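You operate a simulated robot arm through the tools that you are given. There is no shell and no other tool.

Carry out the task below with a simulated two-armed robot. There is one attempt and no reset: what you move stays moved.

TASK
Join the clipboard's line to the tester, pump down and zero.
Fine: power on; red stopper onto the red cart's free corner; brass lever locked and orange valve open before START; leave it running. Set down upright: red stopper. Where these are worked on the way, their far stop is far enough and under half their travel is too little: brass lever.

The check looks at the end state, three seconds after you hand in, the way a careful person would. Anything else that was tipped, shoved, dropped, spilled or broken makes it a failure. A push-on lid holds only when it is set on centred and level and pressed home; a screw cap is set on level and turned clockwise until tight.

THE ROBOT
Two 7-joint arms with fingered hands on one trunk that stands fixed in place. Base frame: the origin is at the foot of the trunk, x ahead of it, y to its left, z up. Lengths are in m, angles in degrees, forces in N, time in s.
The left shoulder is at [0.057, 0.158, 1.27], the right one opposite. With the tool pointing down near the work surface each hand reaches from about 0.1 to 0.64 m from the base axis, measured 20 degrees to its own side. Payload 4 kg a hand.
The tool frame of a hand sits at the grasp point between the pads (the TCP): z along the fingers, y along the line on which they close. The tips reach 0.03 m beyond it. The gripper opens to 0.104 m; its body begins 0.035 m behind the TCP. The gripper is a hand of 4 fingers: y runs from the thumb to the fingers, the wrist lies at [-0.015, -0.104, -0.178] in the tool frame.
Orientation is told as [roll, pitch, yaw] about the base's x, y, z axes, in that order, counted from this pose: with the fingers straight down and the wrist toward the robot, the tool's x, y and z point along [0, 1, 0], [1, 0, 0] and [0, 0, -1] of the base frame.

THE INTERFACE
- The arms move only by the tool servo_tool. It takes "left_targets", "right_targets" or both (then of equal length, played together; a hand with none holds still); each is a list of rows, each a list of 6 numbers: the shift along the tool's x, y, z in mm, then the turn, a rotation vector about the tool's x, y, z in degrees. In form: [[tx, ty, tz, wx, wy, wz], ...]. A call has 1 to 20 rows; each row shifts and turns the commanded pose from where the row before left it, along the tool's axes as they then stand. Rows are played at 5 a second. More than 0.05 m and 8.6 degrees between two rows, and nothing of the call is played. A pose out of reach is approached as far as the arm can. The call stops where the force on the tool passes 90 N (or 10 N more than at its start, if that is more) or the arm is blocked; 0.2 s more then pass. In this call time passes only in rows, and 0.2 s behind the last. The reply holds the time, the measured pose of the TCP, the force on the tool along the base axes, the opening and the grip force, in the units named above and with some noise, with the torque about the TCP (base axes, N m) and any sound that the robot's microphone picked up.
- Cameras (640 x 400 px; columns grow to the right, rows downward): "scene" is now at [0.1321, -0.0423, 1.4874]; the picture's right is [-0.46, -0.89, 0.01], its down [-0.13, 0.06, -0.99] and it looks along [0.88, -0.46, -0.14] (base axes); focal length 214 px, centre (320, 200). "left" rides on the left gripper at [-0.061, -0.092, -0.13] in its tool frame; the picture's right is [-0.81, -0.28, 0.52], its down [0.53, -0.71, 0.46] and it looks along [0.24, 0.64, 0.72] (tool axes); focal length 275 px, centre (320, 200). "right" rides on the right gripper at [0.061, -0.092, -0.13] in its tool frame; the picture's right is [-0.81, 0.28, -0.52], its down [-0.53, -0.71, 0.46] and it looks along [-0.24, 0.64, 0.72] (tool axes); focal length 275 px, centre (320, 200). There is no depth. A picture from a camera that has moved, and an enlarged one, comes with that camera's place and axes in the base frame and with its lens.
- snapshot(camera): a new picture of that camera. No time passes.
- raise_lower(by): moves the trunk up (or, below 0, down) by that many m; the arms and the scene camera ride with it, the base frame stays. It gives what a move gives, with no picture.
- move_fingers(index, middle, ring, thumb_bend, thumb_turn, hand): sets how far each is bent, from 0 (flat) to 1 (curled in); at 0.3 the hand is open as for a grip, at 0.7 the pads meet at the TCP. One left out holds its place. A second passes; each finger stops where it meets its share of the squeeze, and holds until it gets a number again. It is the only way to open and close the hand. It gives what a move gives, with no picture; readings hold the bend of each and the force on the fingers (four entries, about 0 where the hand has none), thumb and palm. thumb_turn goes from beside the hand (0) to across from the fingers (1), as for a grip.
- aim_head(pan, tilt): turns the head with the scene camera to pan (to the left, within 80 degrees either way) and tilt (down, from -29 to 69), counted from straight ahead of the robot. It gives what a move gives.
- zoom(camera, box): a new picture of the part [left, top, right, bottom] of that camera's present view, enlarged. No time passes.
- job_done(): hands the job in; it is judged then, once.

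Nothing tells you positions but the pictures and the camera data. Unless the task says otherwise, let go and move clear before handing in.

The tools are called after "Request:" by a JSON object that holds its "name" and its "arguments". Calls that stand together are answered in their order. servo_tool: Moves the arms, as the interface text tells. Its arguments: {"type":"object","properties":{"left_targets":{"type":"array"},"right_targets":{"type":"array"}},"required":[]} The other tools are called the same way: raise_lower (by) moves the trunk up or down; move_fingers (index, middle, ring, thumb_bend, thumb_turn, hand) moves the fingers one by one; aim_head (pan, tilt) turns the head that bears the scene camera; snapshot (camera) takes a picture; zoom (camera, box) takes an enlarged picture of a part of a camera's view; job_done () hands the job in.

At the start:

```text
t: 0.0
left_ee_pos: [0.38, -0.056, 1.531]
left_ee_rot: [0.0, 0.0, 0.0]
left_force: [0.0, -0.2, 0.0]
left_ft_torque: [0.0, 0.0, -0.01]
left_width: 0.1033
left_grip_force: 0.2
left_shape: jaw
left_bend: [0.3, 0.3, 0.3, 0.3, 0.98]
left_finger forces: [0.0, 0.0, 0.0, 0.1, 0.1, 0.0]
right_ee_pos: [0.3317, -0.4259, 1.5446]
right_ee_rot: [-0.1, 0.0, -0.1]
right_force: [-0.3, -0.4, 0.3]
right_ft_torque: [-0.01, 0.0, 0.02]
right_width: 0.1033
right_grip_force: 0.1
right_shape: jaw
right_bend: [0.3, 0.3, 0.3, 0.3, 0.98]
right_finger forces: [0.1, 0.0, 0.0, 0.0, 0.1, 0.0]
trunk travel left (down, up): [-0.475, 0.032]
head pan, tilt (commanded): [-27.5, 7.6]
```

scene: 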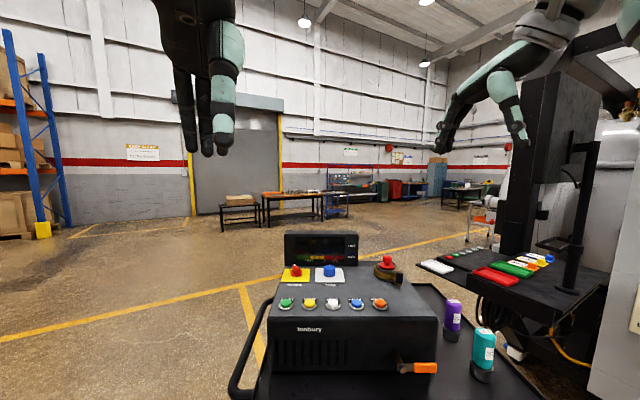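
right: 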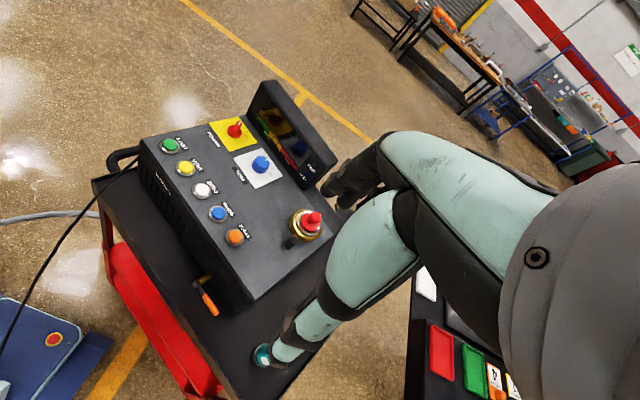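
left: 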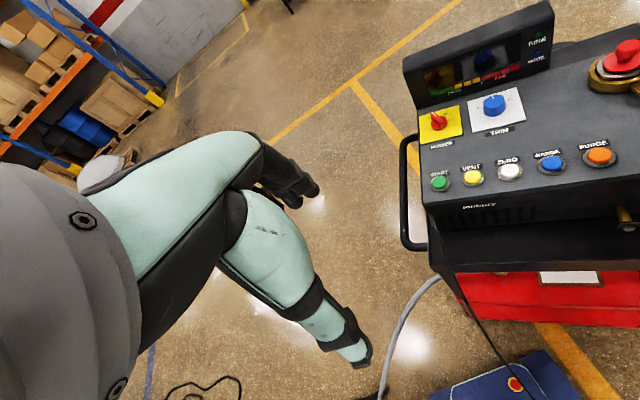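

I see a tester on a red cart ahead and to the right, with a red stopper on a brass port, an orange lever at its front, and two bottles on the cart. I will look around first to find the clipboard, the lines, the brass lever and the orange valve.

Request:
{"name": "zoom", "arguments": {"camera": "scene", "box": [220, 220, 540, 400]}}

Request:
{"name": "zoom", "arguments": {"camera": "scene", "box": [400, 180, 640, 400]}}

Request:
{"name": "zoom", "arguments": {"camera": "right", "box": [80, 60, 400, 320]}}

Request:
{"name": "zoom", "arguments": {"camera": "left", "box": [380, 0, 640, 240]}}

```text
2.00 times, centred on (380, 310) of scene
camera zoom: at [0.1321, -0.0423, 1.4874], right [-0.46, -0.89, 0.01], down [-0.13, 0.06, -0.99], along [0.88, -0.46, -0.14], focal length 429 px, centre (200, -20)
```

zoom: 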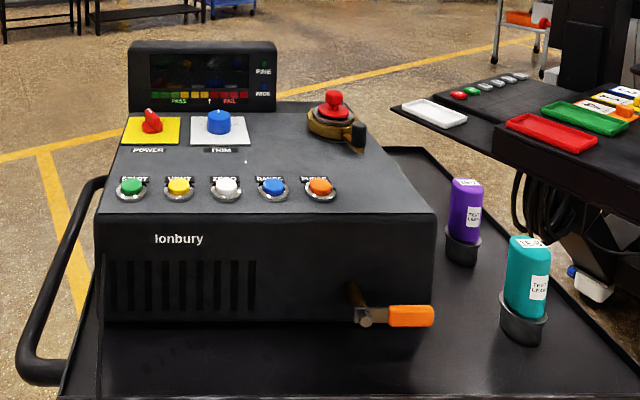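

```text
1.82 times, centred on (520, 290) of scene
camera zoom: at [0.1321, -0.0423, 1.4874], right [-0.46, -0.89, 0.01], down [-0.13, 0.06, -0.99], along [0.88, -0.46, -0.14], focal length 390 px, centre (-44, 36)
```

zoom: 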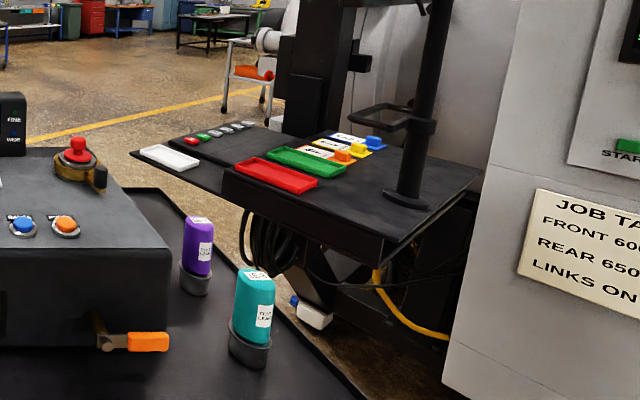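

```text
1.54 times, centred on (240, 190) of right
camera zoom: at [0.2399, -0.365, 1.674], right [0.27, -0.81, 0.52], down [-0.71, -0.53, -0.46], along [0.64, -0.24, -0.72], focal length 424 px, centre (443, 215)
```

zoom: 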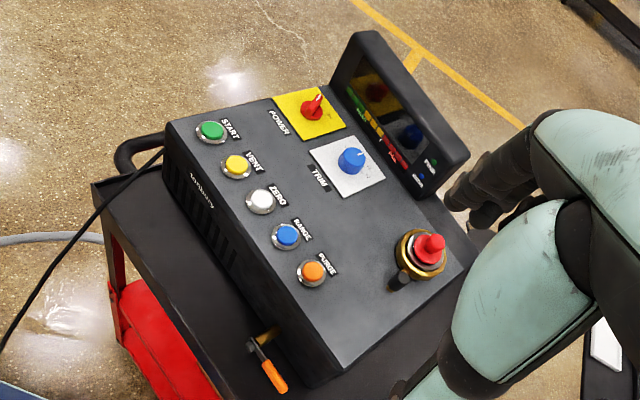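

```text
1.67 times, centred on (510, 120) of left
camera zoom: at [0.29, -0.1172, 1.6607], right [-0.27, -0.81, -0.52], down [-0.71, 0.53, -0.46], along [0.64, 0.24, -0.72], focal length 459 px, centre (3, 333)
```

zoom: 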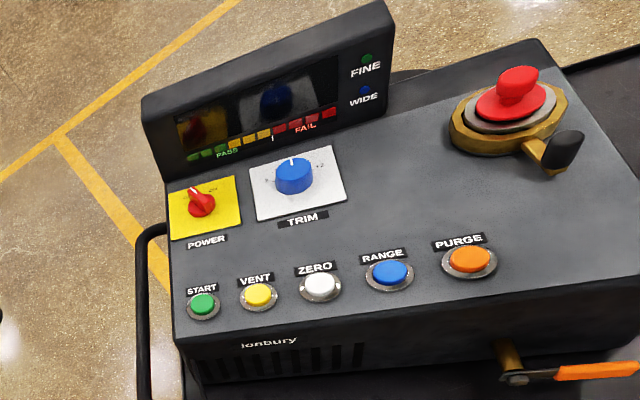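

The tester has a brass clamp ring with a black-tipped lever, a red stopper in its port, and an orange-handled valve at the front. I still need the clipboard and the lines, so I will pan the head around.

Request:
{"name": "aim_head", "arguments": {"pan": -60, "tilt": 35}}

Request:
{"name": "snapshot", "arguments": {"camera": "scene"}}

Request:
{"name": "aim_head", "arguments": {"pan": 0, "tilt": 45}}

Request:
{"name": "snapshot", "arguments": {"camera": "scene"}}

Request:
{"name": "aim_head", "arguments": {"pan": 50, "tilt": 35}}

Request:
{"name": "snapshot", "arguments": {"camera": "scene"}}

Request:
{"name": "aim_head", "arguments": {"pan": 80, "tilt": 30}}

Request:
{"name": "snapshot", "arguments": {"camera": "scene"}}

Request:
{"name": "aim_head", "arguments": {"pan": -80, "tilt": 20}}

Request:
{"name": "snapshot", "arguments": {"camera": "scene"}}

```text
t: 1.0
left_ee_pos: [0.3579, -0.0569, 1.5357]
left_ee_rot: [0.0, -0.7, 0.1]
left_force: [-0.7, 0.2, 0.2]
left_ft_torque: [0.0, -0.02, -0.03]
left_width: 0.104
left_grip_force: 0.1
left_shape: jaw
left_bend: [0.3, 0.3, 0.3, 0.3, 0.98]
left_finger forces: [0.0, 0.0, 0.0, 0.0, 0.0, 0.1]
right_ee_pos: [0.311, -0.4247, 1.5492]
right_ee_rot: [0.1, -0.8, -0.1]
right_force: [-0.1, 0.0, 0.5]
right_ft_torque: [-0.03, -0.03, 0.01]
right_width: 0.1038
right_grip_force: 0.1
right_shape: jaw
right_bend: [0.3, 0.3, 0.3, 0.3, 0.98]
right_finger forces: [0.0, 0.0, 0.0, 0.0, 0.0, 0.0]
trunk travel left (down, up): [-0.475, 0.032]
head pan, tilt (commanded): [-60.0, 35.0]
```

```text
taken
camera scene: at [0.0915, -0.0759, 1.444], right [-0.87, -0.5, 0.01], down [-0.3, 0.5, -0.82], along [0.4, -0.71, -0.58], focal length 214 px, centre (320, 200)
```

scene: 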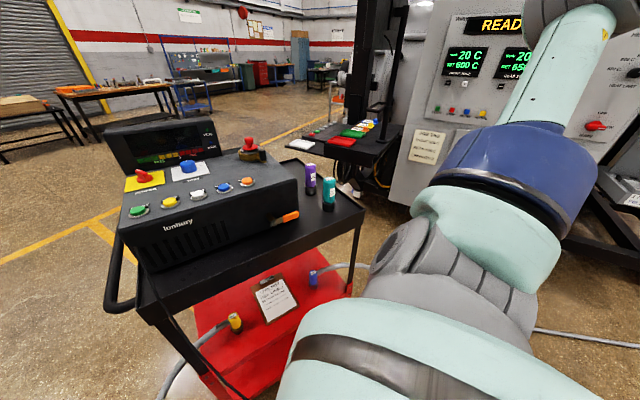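

```text
t: 2.3
left_ee_pos: [0.3611, -0.0546, 1.5347]
left_ee_rot: [-0.1, -0.7, 0.1]
left_force: [0.1, -0.8, 0.1]
left_ft_torque: [-0.01, 0.0, -0.01]
left_width: 0.1037
left_grip_force: 0.0
left_shape: jaw
left_bend: [0.3, 0.3, 0.3, 0.3, 0.98]
left_finger forces: [0.1, 0.1, 0.1, 0.0, 0.0, 0.0]
right_ee_pos: [0.3124, -0.4253, 1.5477]
right_ee_rot: [0.0, -0.7, 0.0]
right_force: [-0.2, 0.3, -0.3]
right_ft_torque: [-0.01, -0.01, -0.03]
right_width: 0.1037
right_grip_force: 0.1
right_shape: jaw
right_bend: [0.3, 0.3, 0.3, 0.3, 0.98]
right_finger forces: [0.0, 0.0, 0.0, 0.0, 0.0, 0.0]
trunk travel left (down, up): [-0.475, 0.032]
head pan, tilt (commanded): [0.0, 45.0]
```

```text
taken
camera scene: at [0.1302, 0.0004, 1.4286], right [0.0, -1.0, 0.0], down [-0.72, 0.0, -0.7], along [0.7, 0.0, -0.72], focal length 214 px, centre (320, 200)
```

scene: 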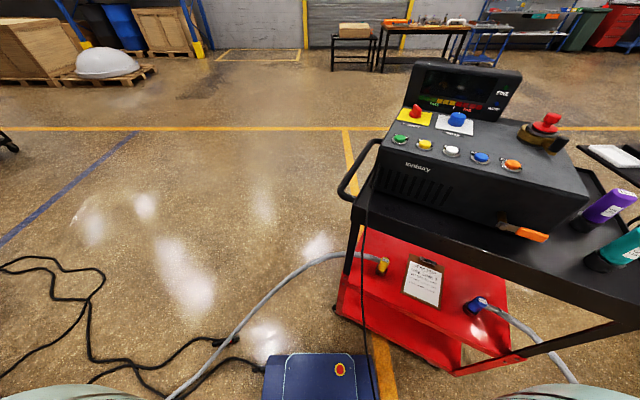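

```text
t: 3.5
left_ee_pos: [0.3618, -0.0552, 1.5343]
left_ee_rot: [0.1, -0.7, 0.0]
left_force: [-0.1, -0.3, 0.2]
left_ft_torque: [-0.01, 0.0, -0.02]
left_width: 0.104
left_grip_force: 0.0
left_shape: jaw
left_bend: [0.3, 0.3, 0.3, 0.3, 0.98]
left_finger forces: [0.1, 0.0, 0.0, 0.1, 0.0, 0.0]
right_ee_pos: [0.312, -0.4258, 1.5484]
right_ee_rot: [0.0, -0.7, -0.2]
right_force: [-0.2, -0.2, 0.1]
right_ft_torque: [0.0, -0.06, 0.02]
right_width: 0.1038
right_grip_force: 0.0
right_shape: jaw
right_bend: [0.3, 0.3, 0.3, 0.3, 0.98]
right_finger forces: [0.0, 0.0, 0.0, 0.0, 0.0, 0.1]
trunk travel left (down, up): [-0.475, 0.032]
head pan, tilt (commanded): [50.0, 35.0]
```

```text
taken
camera scene: at [0.1062, 0.0679, 1.4436], right [0.77, -0.64, -0.01], down [-0.38, -0.44, -0.81], along [0.52, 0.63, -0.58], focal length 214 px, centre (320, 200)
```

scene: 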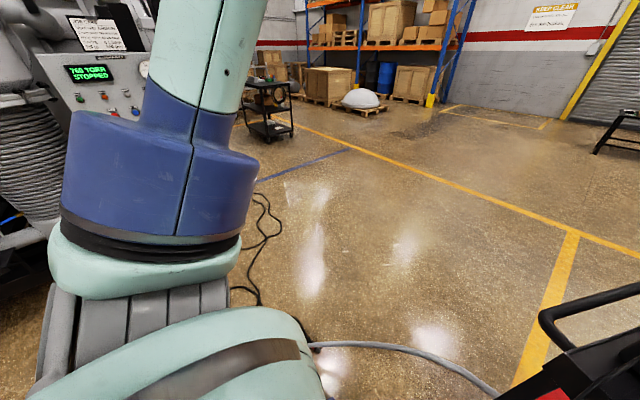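

```text
t: 4.4
left_ee_pos: [0.3627, -0.0557, 1.5336]
left_ee_rot: [-0.1, -0.7, 0.1]
left_force: [0.4, -0.8, -0.1]
left_ft_torque: [-0.01, 0.01, 0.02]
left_width: 0.1039
left_grip_force: 0.1
left_shape: jaw
left_bend: [0.3, 0.3, 0.3, 0.3, 0.98]
left_finger forces: [0.0, 0.0, 0.1, 0.0, 0.0, 0.1]
right_ee_pos: [0.3127, -0.4271, 1.5479]
right_ee_rot: [0.0, -0.6, -0.1]
right_force: [0.0, -0.2, -0.3]
right_ft_torque: [-0.02, 0.01, -0.04]
right_width: 0.1041
right_grip_force: 0.1
right_shape: jaw
right_bend: [0.3, 0.3, 0.3, 0.3, 0.98]
right_finger forces: [0.0, 0.0, 0.0, 0.0, 0.1, 0.0]
trunk travel left (down, up): [-0.475, 0.032]
head pan, tilt (commanded): [80.0, 30.0]
```

```text
taken
camera scene: at [0.0653, 0.0895, 1.452], right [0.98, -0.17, -0.01], down [-0.1, -0.49, -0.86], along [0.14, 0.85, -0.5], focal length 214 px, centre (320, 200)
```

scene: 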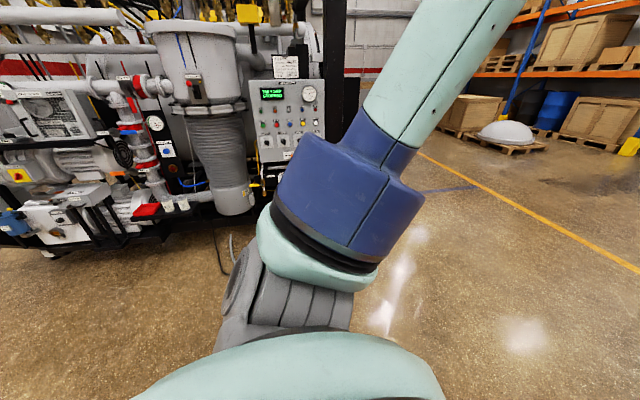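

```text
t: 6.9
left_ee_pos: [0.3617, -0.0552, 1.5349]
left_ee_rot: [0.0, -0.7, 0.0]
left_force: [-0.6, -0.2, 0.2]
left_ft_torque: [0.0, 0.01, 0.03]
left_width: 0.104
left_grip_force: 0.0
left_shape: jaw
left_bend: [0.3, 0.3, 0.3, 0.3, 0.98]
left_finger forces: [0.0, 0.0, 0.1, 0.1, 0.0, 0.0]
right_ee_pos: [0.3127, -0.4257, 1.5476]
right_ee_rot: [0.0, -0.6, 0.0]
right_force: [0.6, -0.4, -0.1]
right_ft_torque: [0.0, -0.01, 0.0]
right_width: 0.1038
right_grip_force: 0.1
right_shape: jaw
right_bend: [0.3, 0.3, 0.3, 0.3, 0.98]
right_finger forces: [0.0, 0.0, 0.0, 0.1, 0.0, 0.0]
trunk travel left (down, up): [-0.475, 0.032]
head pan, tilt (commanded): [-80.0, 20.0]
```

```text
taken
camera scene: at [0.066, -0.0912, 1.468], right [-0.98, -0.17, 0.01], down [-0.07, 0.34, -0.94], along [0.16, -0.93, -0.34], focal length 214 px, centre (320, 200)
```

scene: 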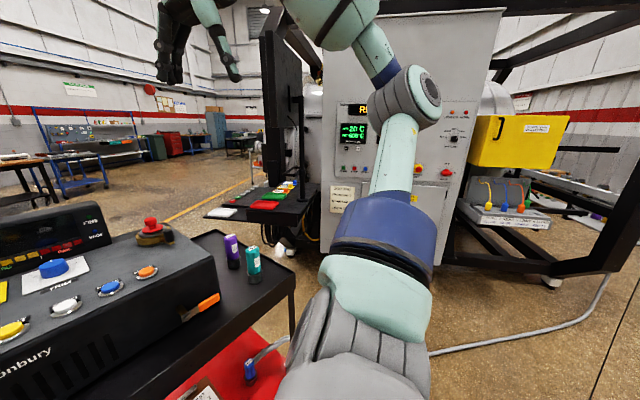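

The clipboard lies on the cart's lower red shelf, with a yellow-ended hose on its left and a blue-ended hose on its right. I will aim at the clipboard and read it.

Request:
{"name": "aim_head", "arguments": {"pan": -28, "tilt": 52}}

Request:
{"name": "snapshot", "arguments": {"camera": "scene"}}

Request:
{"name": "zoom", "arguments": {"camera": "scene", "box": [250, 180, 410, 280]}}

```text
t: 8.1
left_ee_pos: [0.3619, -0.0555, 1.5351]
left_ee_rot: [0.1, -0.7, 0.1]
left_force: [0.4, -0.3, 0.4]
left_ft_torque: [-0.02, 0.01, 0.02]
left_width: 0.1037
left_grip_force: 0.1
left_shape: jaw
left_bend: [0.3, 0.3, 0.3, 0.3, 0.98]
left_finger forces: [0.0, 0.0, 0.1, 0.0, 0.1, 0.1]
right_ee_pos: [0.3118, -0.4267, 1.5484]
right_ee_rot: [0.0, -0.7, -0.2]
right_force: [-0.4, -0.8, 0.4]
right_ft_torque: [0.04, 0.0, 0.02]
right_width: 0.1041
right_grip_force: 0.1
right_shape: jaw
right_bend: [0.3, 0.3, 0.3, 0.3, 0.98]
right_finger forces: [0.1, 0.0, 0.0, 0.0, 0.1, 0.0]
trunk travel left (down, up): [-0.475, 0.032]
head pan, tilt (commanded): [-28.0, 52.0]
```

```text
taken
camera scene: at [0.1155, -0.0348, 1.4192], right [-0.47, -0.88, 0.01], down [-0.7, 0.37, -0.61], along [0.53, -0.29, -0.79], focal length 214 px, centre (320, 200)
```

scene: 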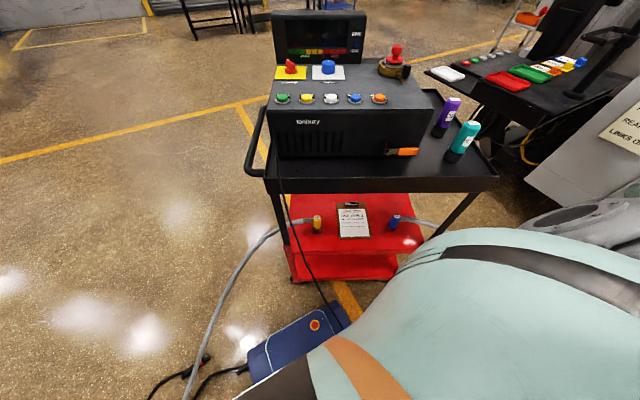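

```text
4.00 times, centred on (330, 230) of scene
camera zoom: at [0.1155, -0.0348, 1.4192], right [-0.47, -0.88, 0.01], down [-0.7, 0.37, -0.61], along [0.53, -0.29, -0.79], focal length 858 px, centre (280, 80)
```

zoom: 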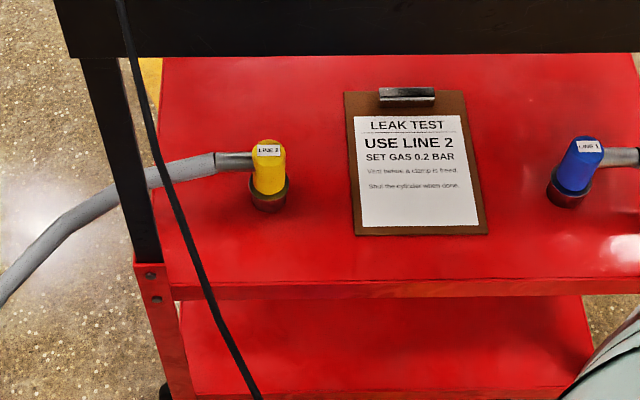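

The clipboard says "LEAK TEST, USE LINE 2". I will zoom in on the tags of the yellow and blue ends.

Request:
{"name": "zoom", "arguments": {"camera": "scene", "box": [308, 208, 328, 221]}}

Request:
{"name": "zoom", "arguments": {"camera": "scene", "box": [384, 208, 404, 221]}}

Request:
{"name": "zoom", "arguments": {"camera": "scene", "box": [330, 200, 378, 240]}}

Request:
{"name": "zoom", "arguments": {"camera": "scene", "box": [260, 0, 420, 110]}}

Request:
{"name": "zoom", "arguments": {"camera": "scene", "box": [360, 30, 500, 200]}}

```text
16.00 times, centred on (318, 214) of scene
camera zoom: at [0.1155, -0.0348, 1.4192], right [-0.47, -0.88, 0.01], down [-0.7, 0.37, -0.61], along [0.53, -0.29, -0.79], focal length 3432 px, centre (352, -32)
```

zoom: 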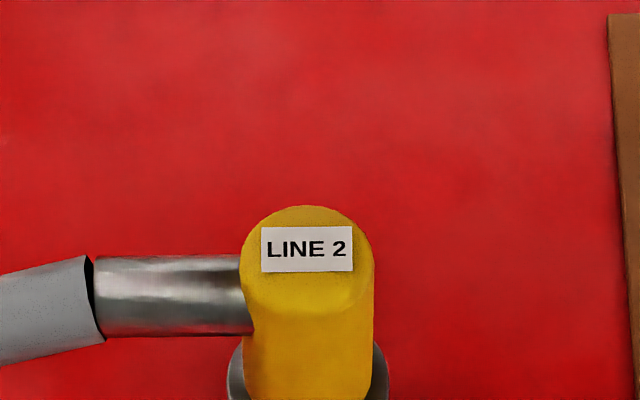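

```text
16.00 times, centred on (394, 214) of scene
camera zoom: at [0.1155, -0.0348, 1.4192], right [-0.47, -0.88, 0.01], down [-0.7, 0.37, -0.61], along [0.53, -0.29, -0.79], focal length 3432 px, centre (-864, -32)
```

zoom: 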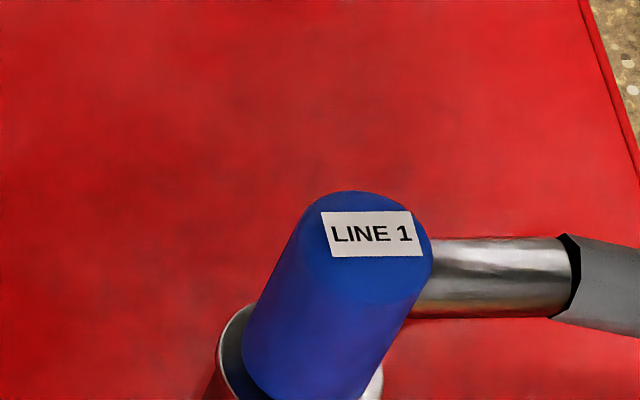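

```text
10.00 times, centred on (354, 220) of scene
camera zoom: at [0.1155, -0.0348, 1.4192], right [-0.47, -0.88, 0.01], down [-0.7, 0.37, -0.61], along [0.53, -0.29, -0.79], focal length 2145 px, centre (-20, 0)
```

zoom: 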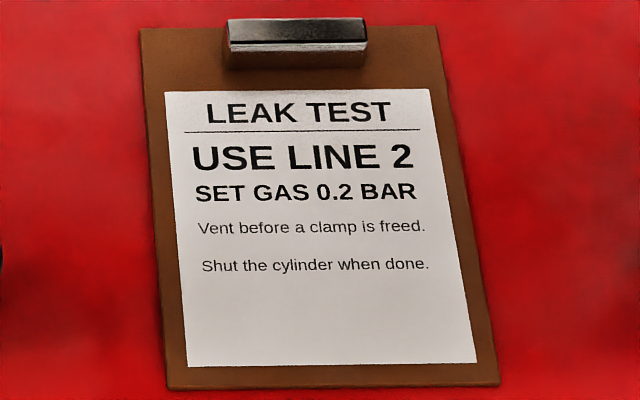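

```text
3.64 times, centred on (340, 55) of scene
camera zoom: at [0.1155, -0.0348, 1.4192], right [-0.47, -0.88, 0.01], down [-0.7, 0.37, -0.61], along [0.53, -0.29, -0.79], focal length 780 px, centre (247, 727)
```

zoom: 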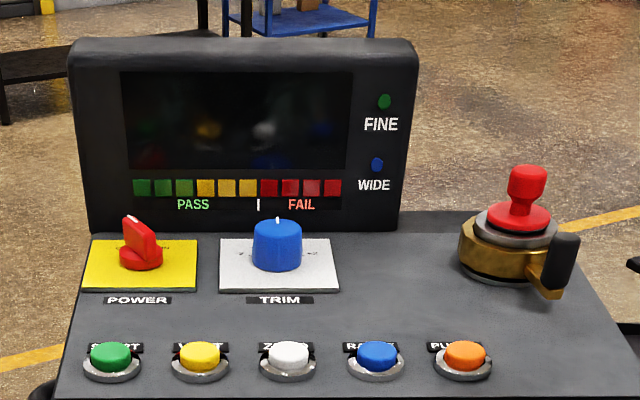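

```text
2.35 times, centred on (430, 115) of scene
camera zoom: at [0.1155, -0.0348, 1.4192], right [-0.47, -0.88, 0.01], down [-0.7, 0.37, -0.61], along [0.53, -0.29, -0.79], focal length 505 px, centre (61, 400)
```

zoom: 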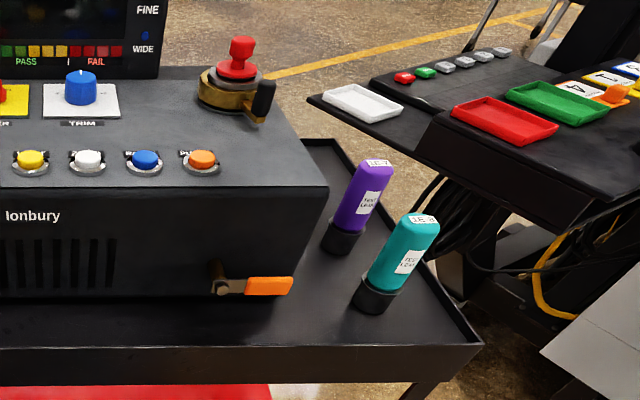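

LINE 2 is the yellow end on the lower shelf. Next I will look closely at the clamp, the lever, the panel lettering and the tray.

Request:
{"name": "snapshot", "arguments": {"camera": "left"}}

Request:
{"name": "zoom", "arguments": {"camera": "left", "box": [540, 10, 640, 120]}}

Request:
{"name": "zoom", "arguments": {"camera": "right", "box": [250, 180, 350, 260]}}

Request:
{"name": "zoom", "arguments": {"camera": "left", "box": [390, 60, 550, 180]}}

Request:
{"name": "zoom", "arguments": {"camera": "scene", "box": [370, 30, 430, 90]}}

Request:
{"name": "zoom", "arguments": {"camera": "right", "box": [160, 240, 340, 380]}}

```text
taken
camera left: at [0.2702, -0.1172, 1.6641], right [-0.27, -0.81, -0.52], down [-0.71, 0.53, -0.46], along [0.65, 0.24, -0.72], focal length 275 px, centre (320, 200)
```

left: 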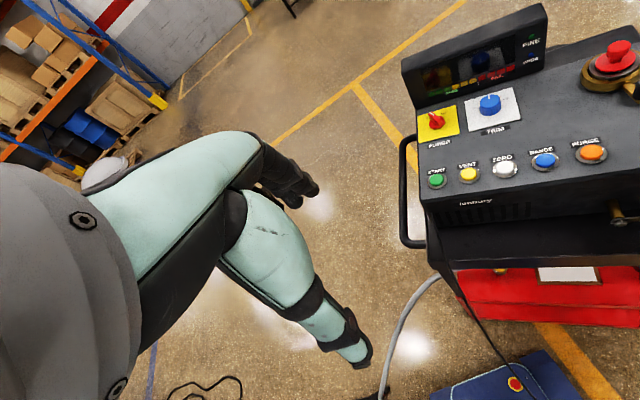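

```text
3.64 times, centred on (590, 65) of left
camera zoom: at [0.2702, -0.1172, 1.6641], right [-0.27, -0.81, -0.52], down [-0.71, 0.53, -0.46], along [0.65, 0.24, -0.72], focal length 1001 px, centre (-662, 691)
```

zoom: 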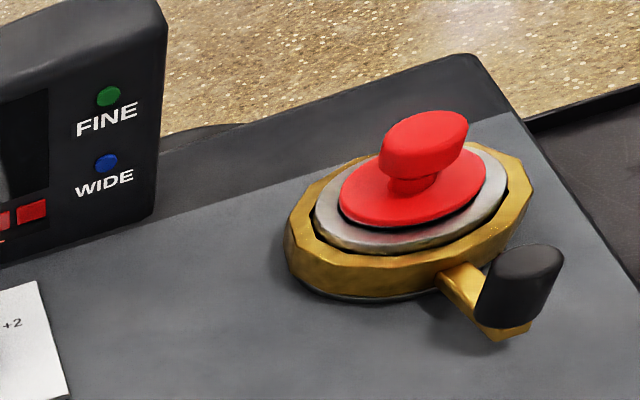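

```text
5.00 times, centred on (300, 220) of right
camera zoom: at [0.22, -0.365, 1.6768], right [0.27, -0.81, 0.52], down [-0.71, -0.53, -0.46], along [0.65, -0.24, -0.72], focal length 1376 px, centre (420, 100)
```

zoom: 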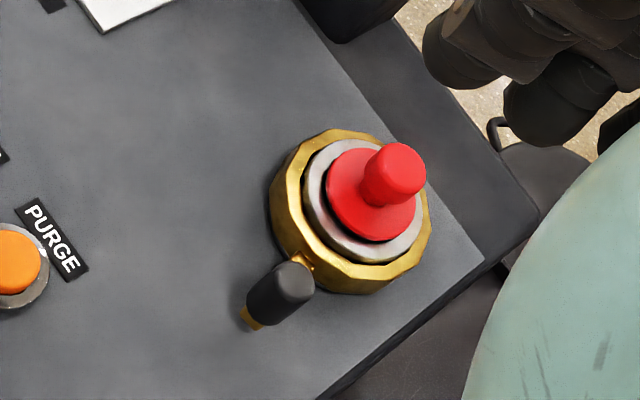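

```text
3.33 times, centred on (470, 120) of left
camera zoom: at [0.2702, -0.1172, 1.6641], right [-0.27, -0.81, -0.52], down [-0.71, 0.53, -0.46], along [0.65, 0.24, -0.72], focal length 918 px, centre (-180, 467)
```

zoom: 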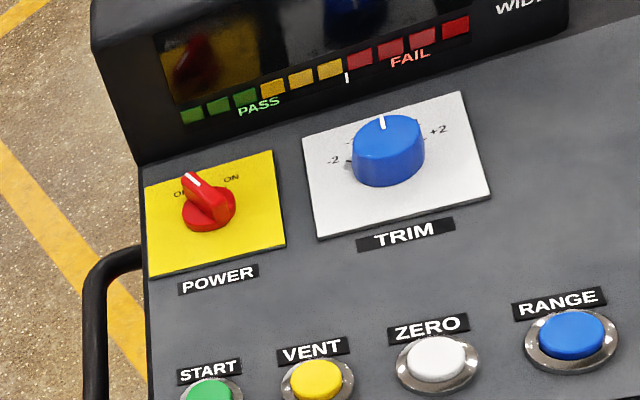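

```text
6.67 times, centred on (400, 60) of scene
camera zoom: at [0.1155, -0.0348, 1.4192], right [-0.47, -0.88, 0.01], down [-0.7, 0.37, -0.61], along [0.53, -0.29, -0.79], focal length 1430 px, centre (-213, 1133)
```

zoom: 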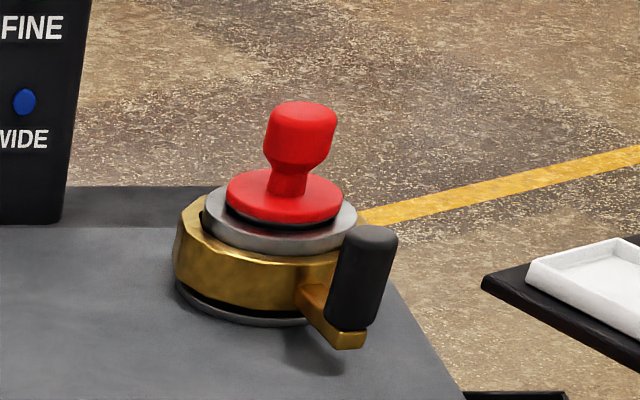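

```text
2.86 times, centred on (250, 310) of right
camera zoom: at [0.22, -0.365, 1.6768], right [0.27, -0.81, 0.52], down [-0.71, -0.53, -0.46], along [0.65, -0.24, -0.72], focal length 786 px, centre (520, -114)
```

zoom: 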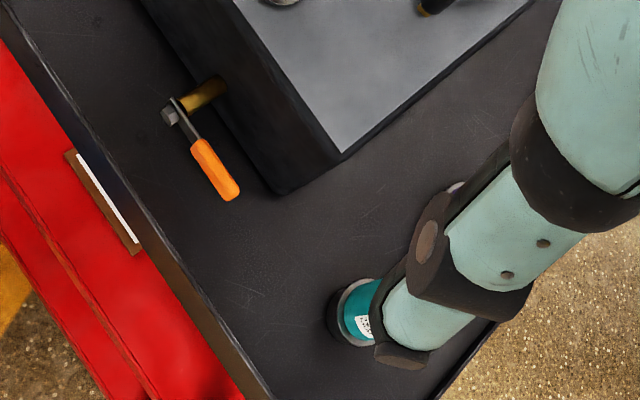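

The power knob points at OFF, and the stopper sits in the brass clamp ring with the lever at its front right. I will turn the head to study the tray's corners and the space around the port.

Request:
{"name": "aim_head", "arguments": {"pan": -38, "tilt": 35}}

Request:
{"name": "snapshot", "arguments": {"camera": "scene"}}

Request:
{"name": "zoom", "arguments": {"camera": "scene", "box": [280, 90, 480, 250]}}

```text
t: 8.9
left_ee_pos: [0.3616, -0.0546, 1.5347]
left_ee_rot: [0.1, -0.7, 0.1]
left_force: [-0.3, -0.7, 0.4]
left_ft_torque: [-0.01, 0.02, 0.0]
left_width: 0.1039
left_grip_force: 0.0
left_shape: jaw
left_bend: [0.3, 0.3, 0.3, 0.3, 0.98]
left_finger forces: [0.0, 0.0, 0.1, 0.0, 0.1, 0.1]
right_ee_pos: [0.3122, -0.4259, 1.5473]
right_ee_rot: [0.0, -0.7, -0.1]
right_force: [0.4, -0.1, -0.4]
right_ft_torque: [0.0, 0.0, 0.0]
right_width: 0.1037
right_grip_force: 0.0
right_shape: jaw
right_bend: [0.3, 0.3, 0.3, 0.3, 0.98]
right_finger forces: [0.0, 0.0, 0.1, 0.0, 0.0, 0.1]
trunk travel left (down, up): [-0.475, 0.032]
head pan, tilt (commanded): [-38.0, 35.0]
```

```text
taken
camera scene: at [0.1188, -0.0537, 1.4434], right [-0.62, -0.79, 0.01], down [-0.46, 0.35, -0.81], along [0.64, -0.5, -0.58], focal length 214 px, centre (320, 200)
```

scene: 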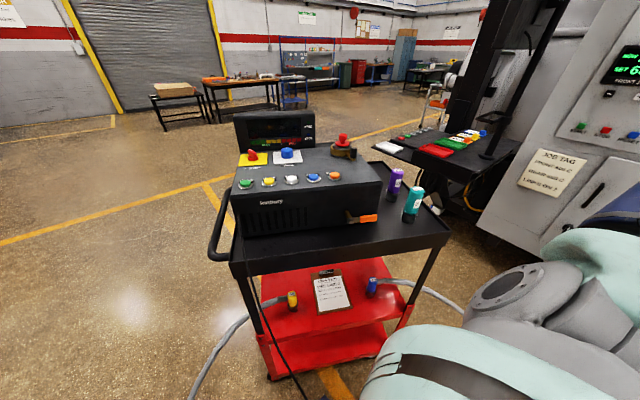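

```text
2.50 times, centred on (380, 170) of scene
camera zoom: at [0.1188, -0.0537, 1.4434], right [-0.62, -0.79, 0.01], down [-0.46, 0.35, -0.81], along [0.64, -0.5, -0.58], focal length 536 px, centre (170, 275)
```

zoom: 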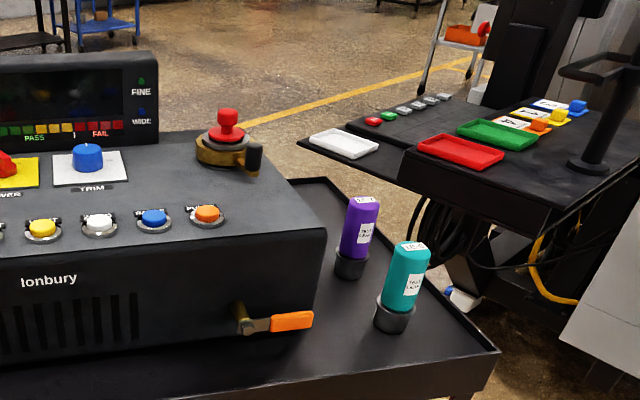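

The tray's front right corner, ahead of the teal bottle, looks like the free one. I will lower the right hand in front of the tester to get a better view of the valve, the lever and that corner.

Request:
{"name": "servo_tool", "arguments": {"right_targets": [[0, 0, 40, 0, 0, 0], [0, 0, 40, 0, 0, 0], [0, 0, 40, 0, 0, 0], [0, 0, 40, 0, 0, 0], [0, 0, 40, 0, 0, 0], [0, 0, 40, 0, 0, 0]]}}

Request:
{"name": "snapshot", "arguments": {"camera": "right"}}

Request:
{"name": "snapshot", "arguments": {"camera": "scene"}}

```text
t: 10.3
left_ee_pos: [0.3549, -0.0532, 1.5368]
left_ee_rot: [-0.1, -0.9, 0.0]
left_force: [-0.2, 0.5, 0.5]
left_ft_torque: [-0.02, -0.03, 0.0]
left_width: 0.1039
left_grip_force: 0.0
left_shape: jaw
left_bend: [0.3, 0.3, 0.3, 0.3, 0.98]
left_finger forces: [0.0, 0.1, 0.1, 0.0, 0.1, 0.0]
right_ee_pos: [0.3099, -0.4234, 1.3125]
right_ee_rot: [0.0, -1.0, 0.0]
right_force: [0.0, -0.4, -0.3]
right_ft_torque: [-0.01, 0.0, -0.05]
right_width: 0.1039
right_grip_force: 0.1
right_shape: jaw
right_bend: [0.3, 0.3, 0.3, 0.3, 0.98]
right_finger forces: [0.1, 0.1, 0.0, 0.0, 0.0, 0.1]
trunk travel left (down, up): [-0.475, 0.032]
head pan, tilt (commanded): [-38.0, 35.0]
```

```text
taken
camera right: at [0.2167, -0.3611, 1.4411], right [0.27, -0.81, 0.52], down [-0.71, -0.53, -0.47], along [0.66, -0.25, -0.71], focal length 275 px, centre (320, 200)
```

right: 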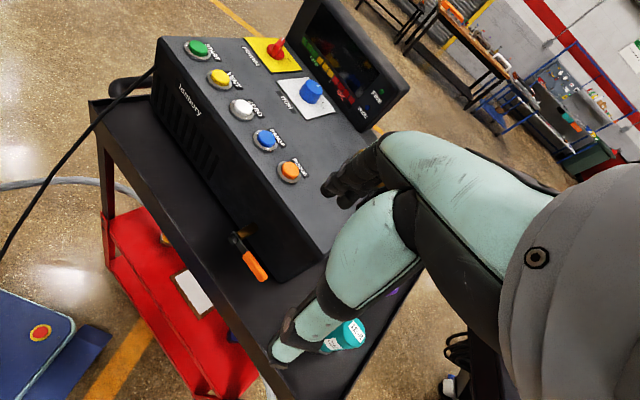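

```text
taken
camera scene: at [0.113, -0.0517, 1.4441], right [-0.62, -0.79, 0.01], down [-0.46, 0.35, -0.82], along [0.64, -0.51, -0.58], focal length 214 px, centre (320, 200)
```

scene: 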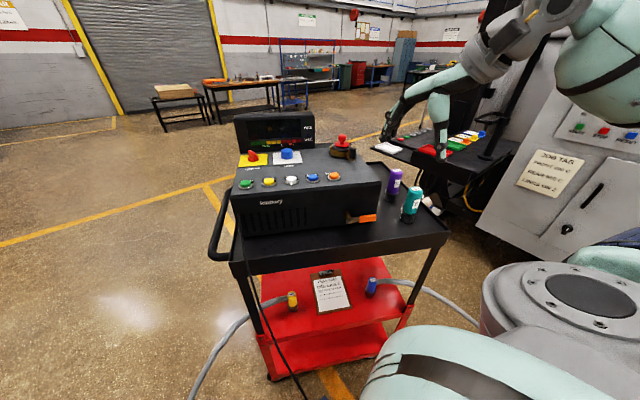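

The right hand now hangs in front of the tester's right side. I will zoom in on the valve, the display and the tray corner.

Request:
{"name": "zoom", "arguments": {"camera": "right", "box": [200, 200, 310, 300]}}

Request:
{"name": "zoom", "arguments": {"camera": "scene", "box": [320, 120, 460, 260]}}

Request:
{"name": "zoom", "arguments": {"camera": "scene", "box": [330, 200, 390, 240]}}

Request:
{"name": "zoom", "arguments": {"camera": "scene", "box": [230, 240, 460, 390]}}

```text
4.00 times, centred on (255, 250) of right
camera zoom: at [0.2167, -0.3611, 1.4411], right [0.27, -0.81, 0.52], down [-0.71, -0.53, -0.47], along [0.66, -0.25, -0.71], focal length 1101 px, centre (580, 0)
```

zoom: 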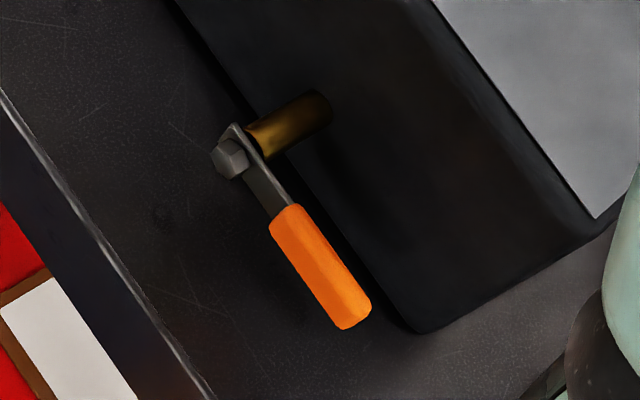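

```text
2.86 times, centred on (390, 190) of scene
camera zoom: at [0.113, -0.0517, 1.4441], right [-0.62, -0.79, 0.01], down [-0.46, 0.35, -0.82], along [0.64, -0.51, -0.58], focal length 613 px, centre (120, 229)
```

zoom: 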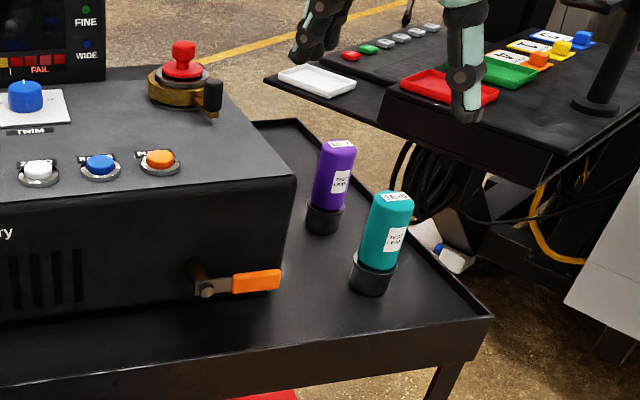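

```text
10.00 times, centred on (360, 220) of scene
camera zoom: at [0.113, -0.0517, 1.4441], right [-0.62, -0.79, 0.01], down [-0.46, 0.35, -0.82], along [0.64, -0.51, -0.58], focal length 2145 px, centre (-80, 0)
```

zoom: 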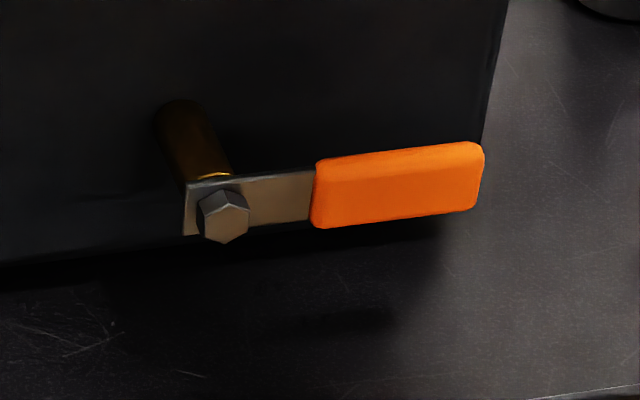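

```text
2.67 times, centred on (345, 315) of scene
camera zoom: at [0.113, -0.0517, 1.4441], right [-0.62, -0.79, 0.01], down [-0.46, 0.35, -0.82], along [0.64, -0.51, -0.58], focal length 572 px, centre (253, -107)
```

zoom: 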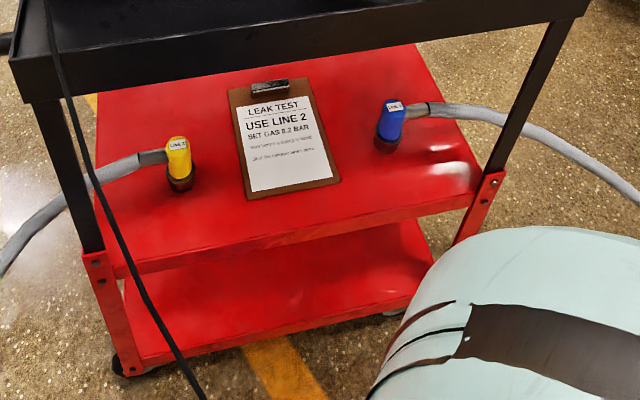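

The nut of the orange valve lies near [0.40, -0.39, 1.07], the port near [0.60, -0.53], and START near [0.595, -0.19, 1.165]. I will turn the right hand to face the tester, pitch the fingers forward, and test how far it reaches.

Request:
{"name": "servo_tool", "arguments": {"right_targets": [[0, 0, -25, 0, 0, 7], [0, 0, -25, 0, 0, 7], [0, 0, -25, 0, 0, 7], [0, 0, -25, 0, 0, 7], [0, 0, 0, -8, 0, 0], [0, 0, 0, -8, 0, 0], [0, 0, 0, -8, 0, 0], [0, 0, 0, -8, 0, 0], [0, 0, 0, -8, 0, 0], [0, 0, 0, -8, 0, 0]]}}

Request:
{"name": "snapshot", "arguments": {"camera": "right"}}

Request:
{"name": "snapshot", "arguments": {"camera": "scene"}}

```text
t: 12.5
left_ee_pos: [0.362, -0.0565, 1.5338]
left_ee_rot: [0.0, -0.7, 0.0]
left_force: [0.3, 0.5, -0.2]
left_ft_torque: [-0.01, -0.02, 0.0]
left_width: 0.104
left_grip_force: 0.0
left_shape: jaw
left_bend: [0.3, 0.3, 0.3, 0.3, 0.98]
left_finger forces: [0.1, 0.0, 0.0, 0.0, 0.0, 0.0]
right_ee_pos: [0.3283, -0.4433, 1.437]
right_ee_rot: [0.6, -48.5, -28.5]
right_force: [-0.3, -1.1, -0.2]
right_ft_torque: [-0.02, 0.02, 0.04]
right_width: 0.1038
right_grip_force: 0.0
right_shape: jaw
right_bend: [0.3, 0.3, 0.3, 0.3, 0.98]
right_finger forces: [0.0, 0.0, 0.0, 0.0, 0.0, 0.0]
right hand out of reach, approached as far as the arm can: row 9, 10
trunk travel left (down, up): [-0.475, 0.032]
head pan, tilt (commanded): [-38.0, 35.0]
```

```text
taken
camera right: at [0.2178, -0.3146, 1.4531], right [-0.57, -0.62, 0.54], down [-0.36, -0.4, -0.84], along [0.74, -0.67, 0.0], focal length 275 px, centre (320, 200)
```

right: 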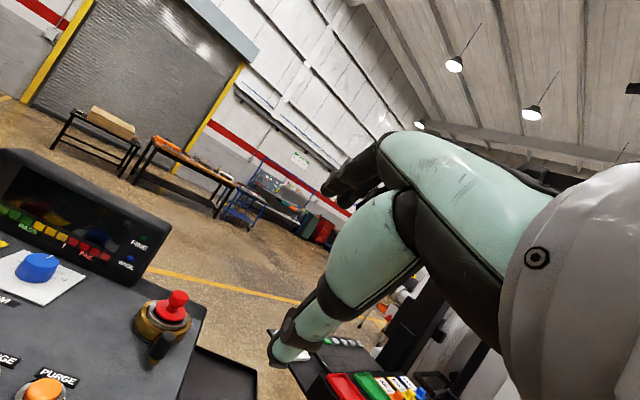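

```text
taken
camera scene: at [0.1191, -0.0538, 1.4435], right [-0.62, -0.79, 0.01], down [-0.46, 0.35, -0.81], along [0.64, -0.5, -0.58], focal length 214 px, centre (320, 200)
```

scene: 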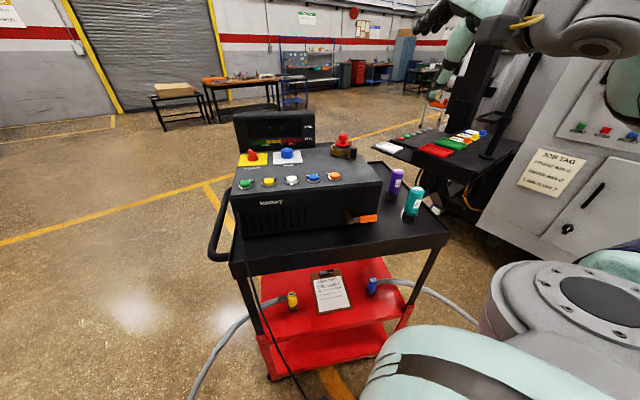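

The hand now points forward and down at about 48°. I will extend it over the tester, toward the port, staying well above it.

Request:
{"name": "servo_tool", "arguments": {"right_targets": [[0, 26.8, 29.7, 0, 0, 0], [0, 26.8, 29.7, 0, 0, 0], [0, 26.8, 29.7, 0, 0, 0], [0, 26.8, 29.7, 0, 0, 0], [0, 26.8, 29.7, 0, 0, 0]]}}

Request:
{"name": "snapshot", "arguments": {"camera": "right"}}

Request:
{"name": "snapshot", "arguments": {"camera": "scene"}}

```text
t: 13.7
left_ee_pos: [0.3667, -0.0562, 1.5328]
left_ee_rot: [0.0, -0.4, 0.1]
left_force: [1.0, -1.3, 0.3]
left_ft_torque: [0.0, 0.06, 0.0]
left_width: 0.104
left_grip_force: 0.0
left_shape: jaw
left_bend: [0.3, 0.3, 0.3, 0.3, 0.98]
left_finger forces: [0.0, 0.1, 0.0, 0.0, 0.0, 0.0]
right_ee_pos: [0.5093, -0.5377, 1.4375]
right_ee_rot: [0.2, -48.4, -28.3]
right_force: [0.9, -0.9, 0.0]
right_ft_torque: [0.01, 0.0, -0.01]
right_width: 0.1041
right_grip_force: 0.0
right_shape: jaw
right_bend: [0.3, 0.3, 0.3, 0.3, 0.98]
right_finger forces: [0.0, 0.0, 0.0, 0.0, 0.1, 0.0]
trunk travel left (down, up): [-0.475, 0.032]
head pan, tilt (commanded): [-38.0, 35.0]
```

```text
taken
camera right: at [0.3987, -0.4088, 1.4558], right [-0.56, -0.62, 0.55], down [-0.37, -0.4, -0.84], along [0.74, -0.67, 0.0], focal length 275 px, centre (320, 200)
```

right: 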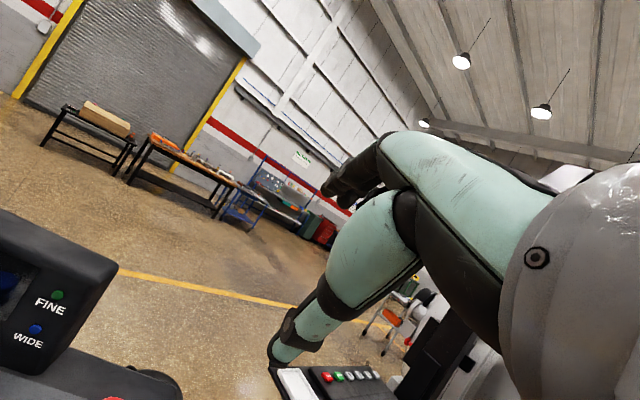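

```text
taken
camera scene: at [0.1231, -0.0549, 1.443], right [-0.62, -0.79, 0.01], down [-0.47, 0.35, -0.81], along [0.64, -0.5, -0.58], focal length 214 px, centre (320, 200)
```

scene: 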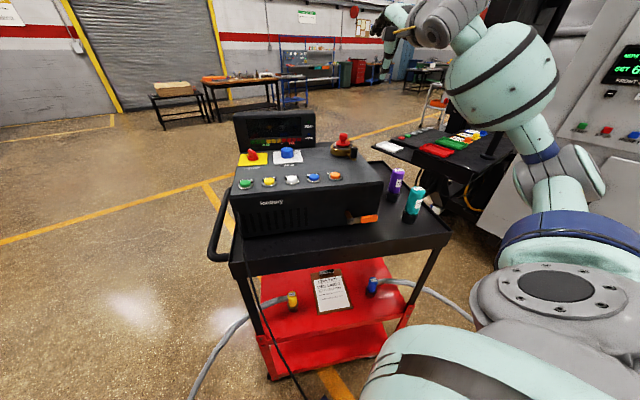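

The arm reaches out that far without trouble. I will move sideways toward the spot above the power knob to test the reach there.

Request:
{"name": "servo_tool", "arguments": {"right_targets": [[43, 5.4, 6.1, 0, 0, 0], [43, 5.4, 6.1, 0, 0, 0], [43, 5.4, 6.1, 0, 0, 0], [43, 5.4, 6.1, 0, 0, 0], [43, 5.4, 6.1, 0, 0, 0], [43, 5.4, 6.1, 0, 0, 0], [43, 5.4, 6.1, 0, 0, 0], [43, 5.4, 6.1, 0, 0, 0]]}}

Request:
{"name": "snapshot", "arguments": {"camera": "right"}}

Request:
{"name": "aim_head", "arguments": {"pan": -28, "tilt": 20}}

Request:
{"name": "snapshot", "arguments": {"camera": "scene"}}

```text
t: 15.5
left_ee_pos: [0.3639, -0.0531, 1.5351]
left_ee_rot: [-0.1, -0.6, 0.1]
left_force: [0.2, 0.4, -0.4]
left_ft_torque: [0.0, -0.01, 0.0]
left_width: 0.1039
left_grip_force: 0.1
left_shape: jaw
left_bend: [0.3, 0.3, 0.3, 0.3, 0.98]
left_finger forces: [0.0, 0.0, 0.0, 0.0, 0.0, 0.1]
right_ee_pos: [0.7247, -0.2633, 1.4386]
right_ee_rot: [0.4, -48.6, -28.2]
right_force: [-0.4, 0.8, -0.4]
right_ft_torque: [-0.01, 0.01, -0.05]
right_width: 0.1039
right_grip_force: 0.0
right_shape: jaw
right_bend: [0.3, 0.3, 0.3, 0.3, 0.98]
right_finger forces: [0.1, 0.1, 0.1, 0.0, 0.0, 0.0]
trunk travel left (down, up): [-0.475, 0.032]
head pan, tilt (commanded): [-38.0, 35.0]
```

```text
taken
camera right: at [0.6141, -0.1353, 1.4561], right [-0.56, -0.62, 0.55], down [-0.36, -0.41, -0.84], along [0.74, -0.67, 0.0], focal length 275 px, centre (320, 200)
```

right: 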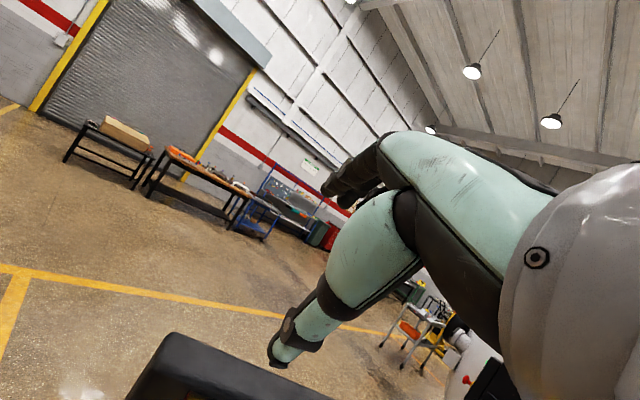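

```text
t: 16.2
left_ee_pos: [0.3628, -0.0558, 1.5341]
left_ee_rot: [0.0, -0.7, 0.1]
left_force: [-0.1, -0.6, 0.6]
left_ft_torque: [0.03, 0.01, 0.0]
left_width: 0.104
left_grip_force: 0.0
left_shape: jaw
left_bend: [0.3, 0.3, 0.3, 0.3, 0.98]
left_finger forces: [0.0, 0.0, 0.1, 0.0, 0.0, 0.0]
right_ee_pos: [0.7233, -0.2669, 1.4404]
right_ee_rot: [0.5, -48.6, -28.3]
right_force: [0.0, 0.8, 0.0]
right_ft_torque: [-0.02, 0.03, -0.01]
right_width: 0.1039
right_grip_force: 0.1
right_shape: jaw
right_bend: [0.3, 0.3, 0.3, 0.3, 0.98]
right_finger forces: [0.0, 0.0, 0.1, 0.0, 0.1, 0.1]
trunk travel left (down, up): [-0.475, 0.032]
head pan, tilt (commanded): [-28.0, 20.0]
```

```text
taken
camera scene: at [0.133, -0.0436, 1.467], right [-0.47, -0.88, 0.01], down [-0.32, 0.16, -0.94], along [0.82, -0.44, -0.35], focal length 214 px, centre (320, 200)
```

scene: 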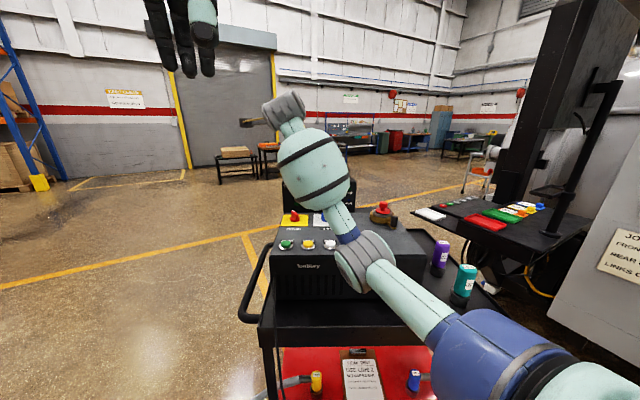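

Both the port and the knob are in reach in this posture. I will form a pointing hand and check the index fingertip in the picture.

Request:
{"name": "move_fingers", "arguments": {"hand": "right", "index": 0.3, "middle": 1.0, "ring": 1.0, "thumb_bend": 1.0, "thumb_turn": 0.98}}

Request:
{"name": "snapshot", "arguments": {"camera": "right"}}

Request:
{"name": "zoom", "arguments": {"camera": "scene", "box": [220, 60, 420, 260]}}

```text
t: 17.2
left_ee_pos: [0.3619, -0.0562, 1.5348]
left_ee_rot: [-0.1, -0.7, 0.0]
left_force: [0.0, -0.5, 0.9]
left_ft_torque: [0.02, -0.01, 0.01]
left_width: 0.1036
left_grip_force: 0.1
left_shape: jaw
left_bend: [0.3, 0.3, 0.3, 0.3, 0.98]
left_finger forces: [0.1, 0.1, 0.0, 0.1, 0.0, 0.1]
right_ee_pos: [0.723, -0.2663, 1.4412]
right_ee_rot: [0.4, -48.6, -28.4]
right_force: [-1.2, -0.8, -0.3]
right_ft_torque: [0.01, 0.03, 0.02]
right_width: 0.0268
right_grip_force: 0.1
right_shape: fingers
right_bend: [0.3, 1.0, 1.0, 0.98, 1.0]
right_finger forces: [0.0, 0.1, 0.0, 0.1, 0.0, 0.0]
trunk travel left (down, up): [-0.475, 0.032]
head pan, tilt (commanded): [-28.0, 20.0]
```

```text
taken
camera right: at [0.6123, -0.1378, 1.4568], right [-0.56, -0.62, 0.54], down [-0.36, -0.4, -0.84], along [0.74, -0.67, 0.0], focal length 275 px, centre (320, 200)
```

right: 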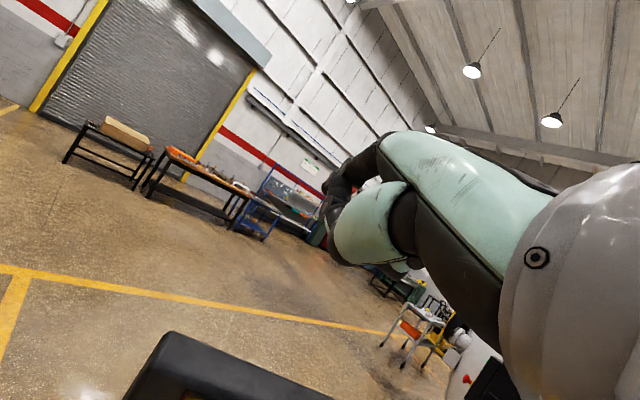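

```text
2.00 times, centred on (320, 160) of scene
camera zoom: at [0.1326, -0.043, 1.4671], right [-0.47, -0.88, 0.01], down [-0.31, 0.16, -0.94], along [0.82, -0.44, -0.35], focal length 429 px, centre (320, 280)
```

zoom: 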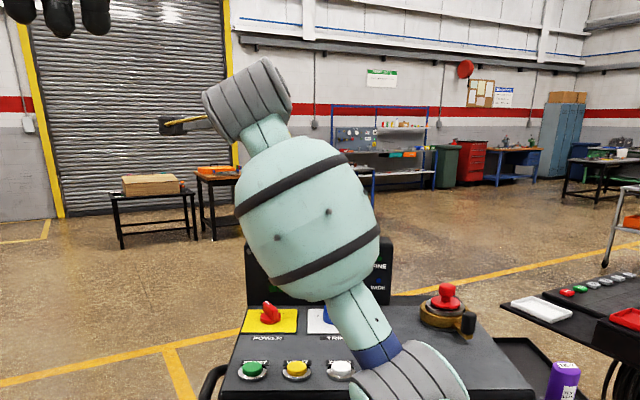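

I need to see the hand better, so I will zoom in on it in its own camera.

Request:
{"name": "zoom", "arguments": {"camera": "right", "box": [280, 120, 460, 300]}}

Request:
{"name": "snapshot", "arguments": {"camera": "left"}}

```text
2.22 times, centred on (370, 210) of right
camera zoom: at [0.6123, -0.1378, 1.4568], right [-0.56, -0.62, 0.54], down [-0.36, -0.4, -0.84], along [0.74, -0.67, 0.0], focal length 612 px, centre (209, 178)
```

zoom: 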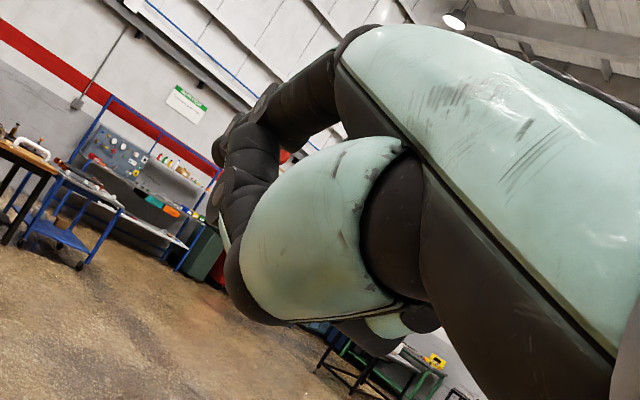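

```text
taken
camera left: at [0.2701, -0.1169, 1.6641], right [-0.27, -0.81, -0.52], down [-0.71, 0.53, -0.46], along [0.65, 0.24, -0.72], focal length 275 px, centre (320, 200)
```

left: 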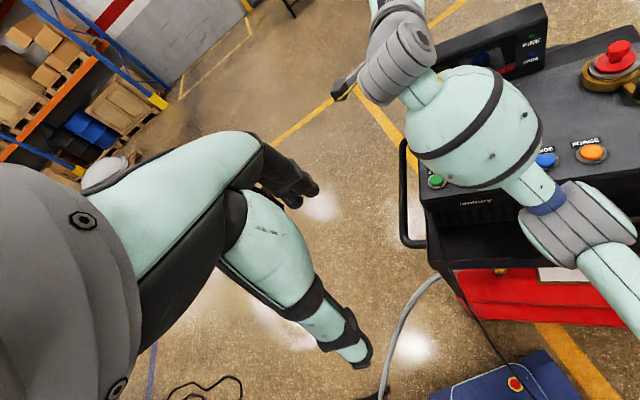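

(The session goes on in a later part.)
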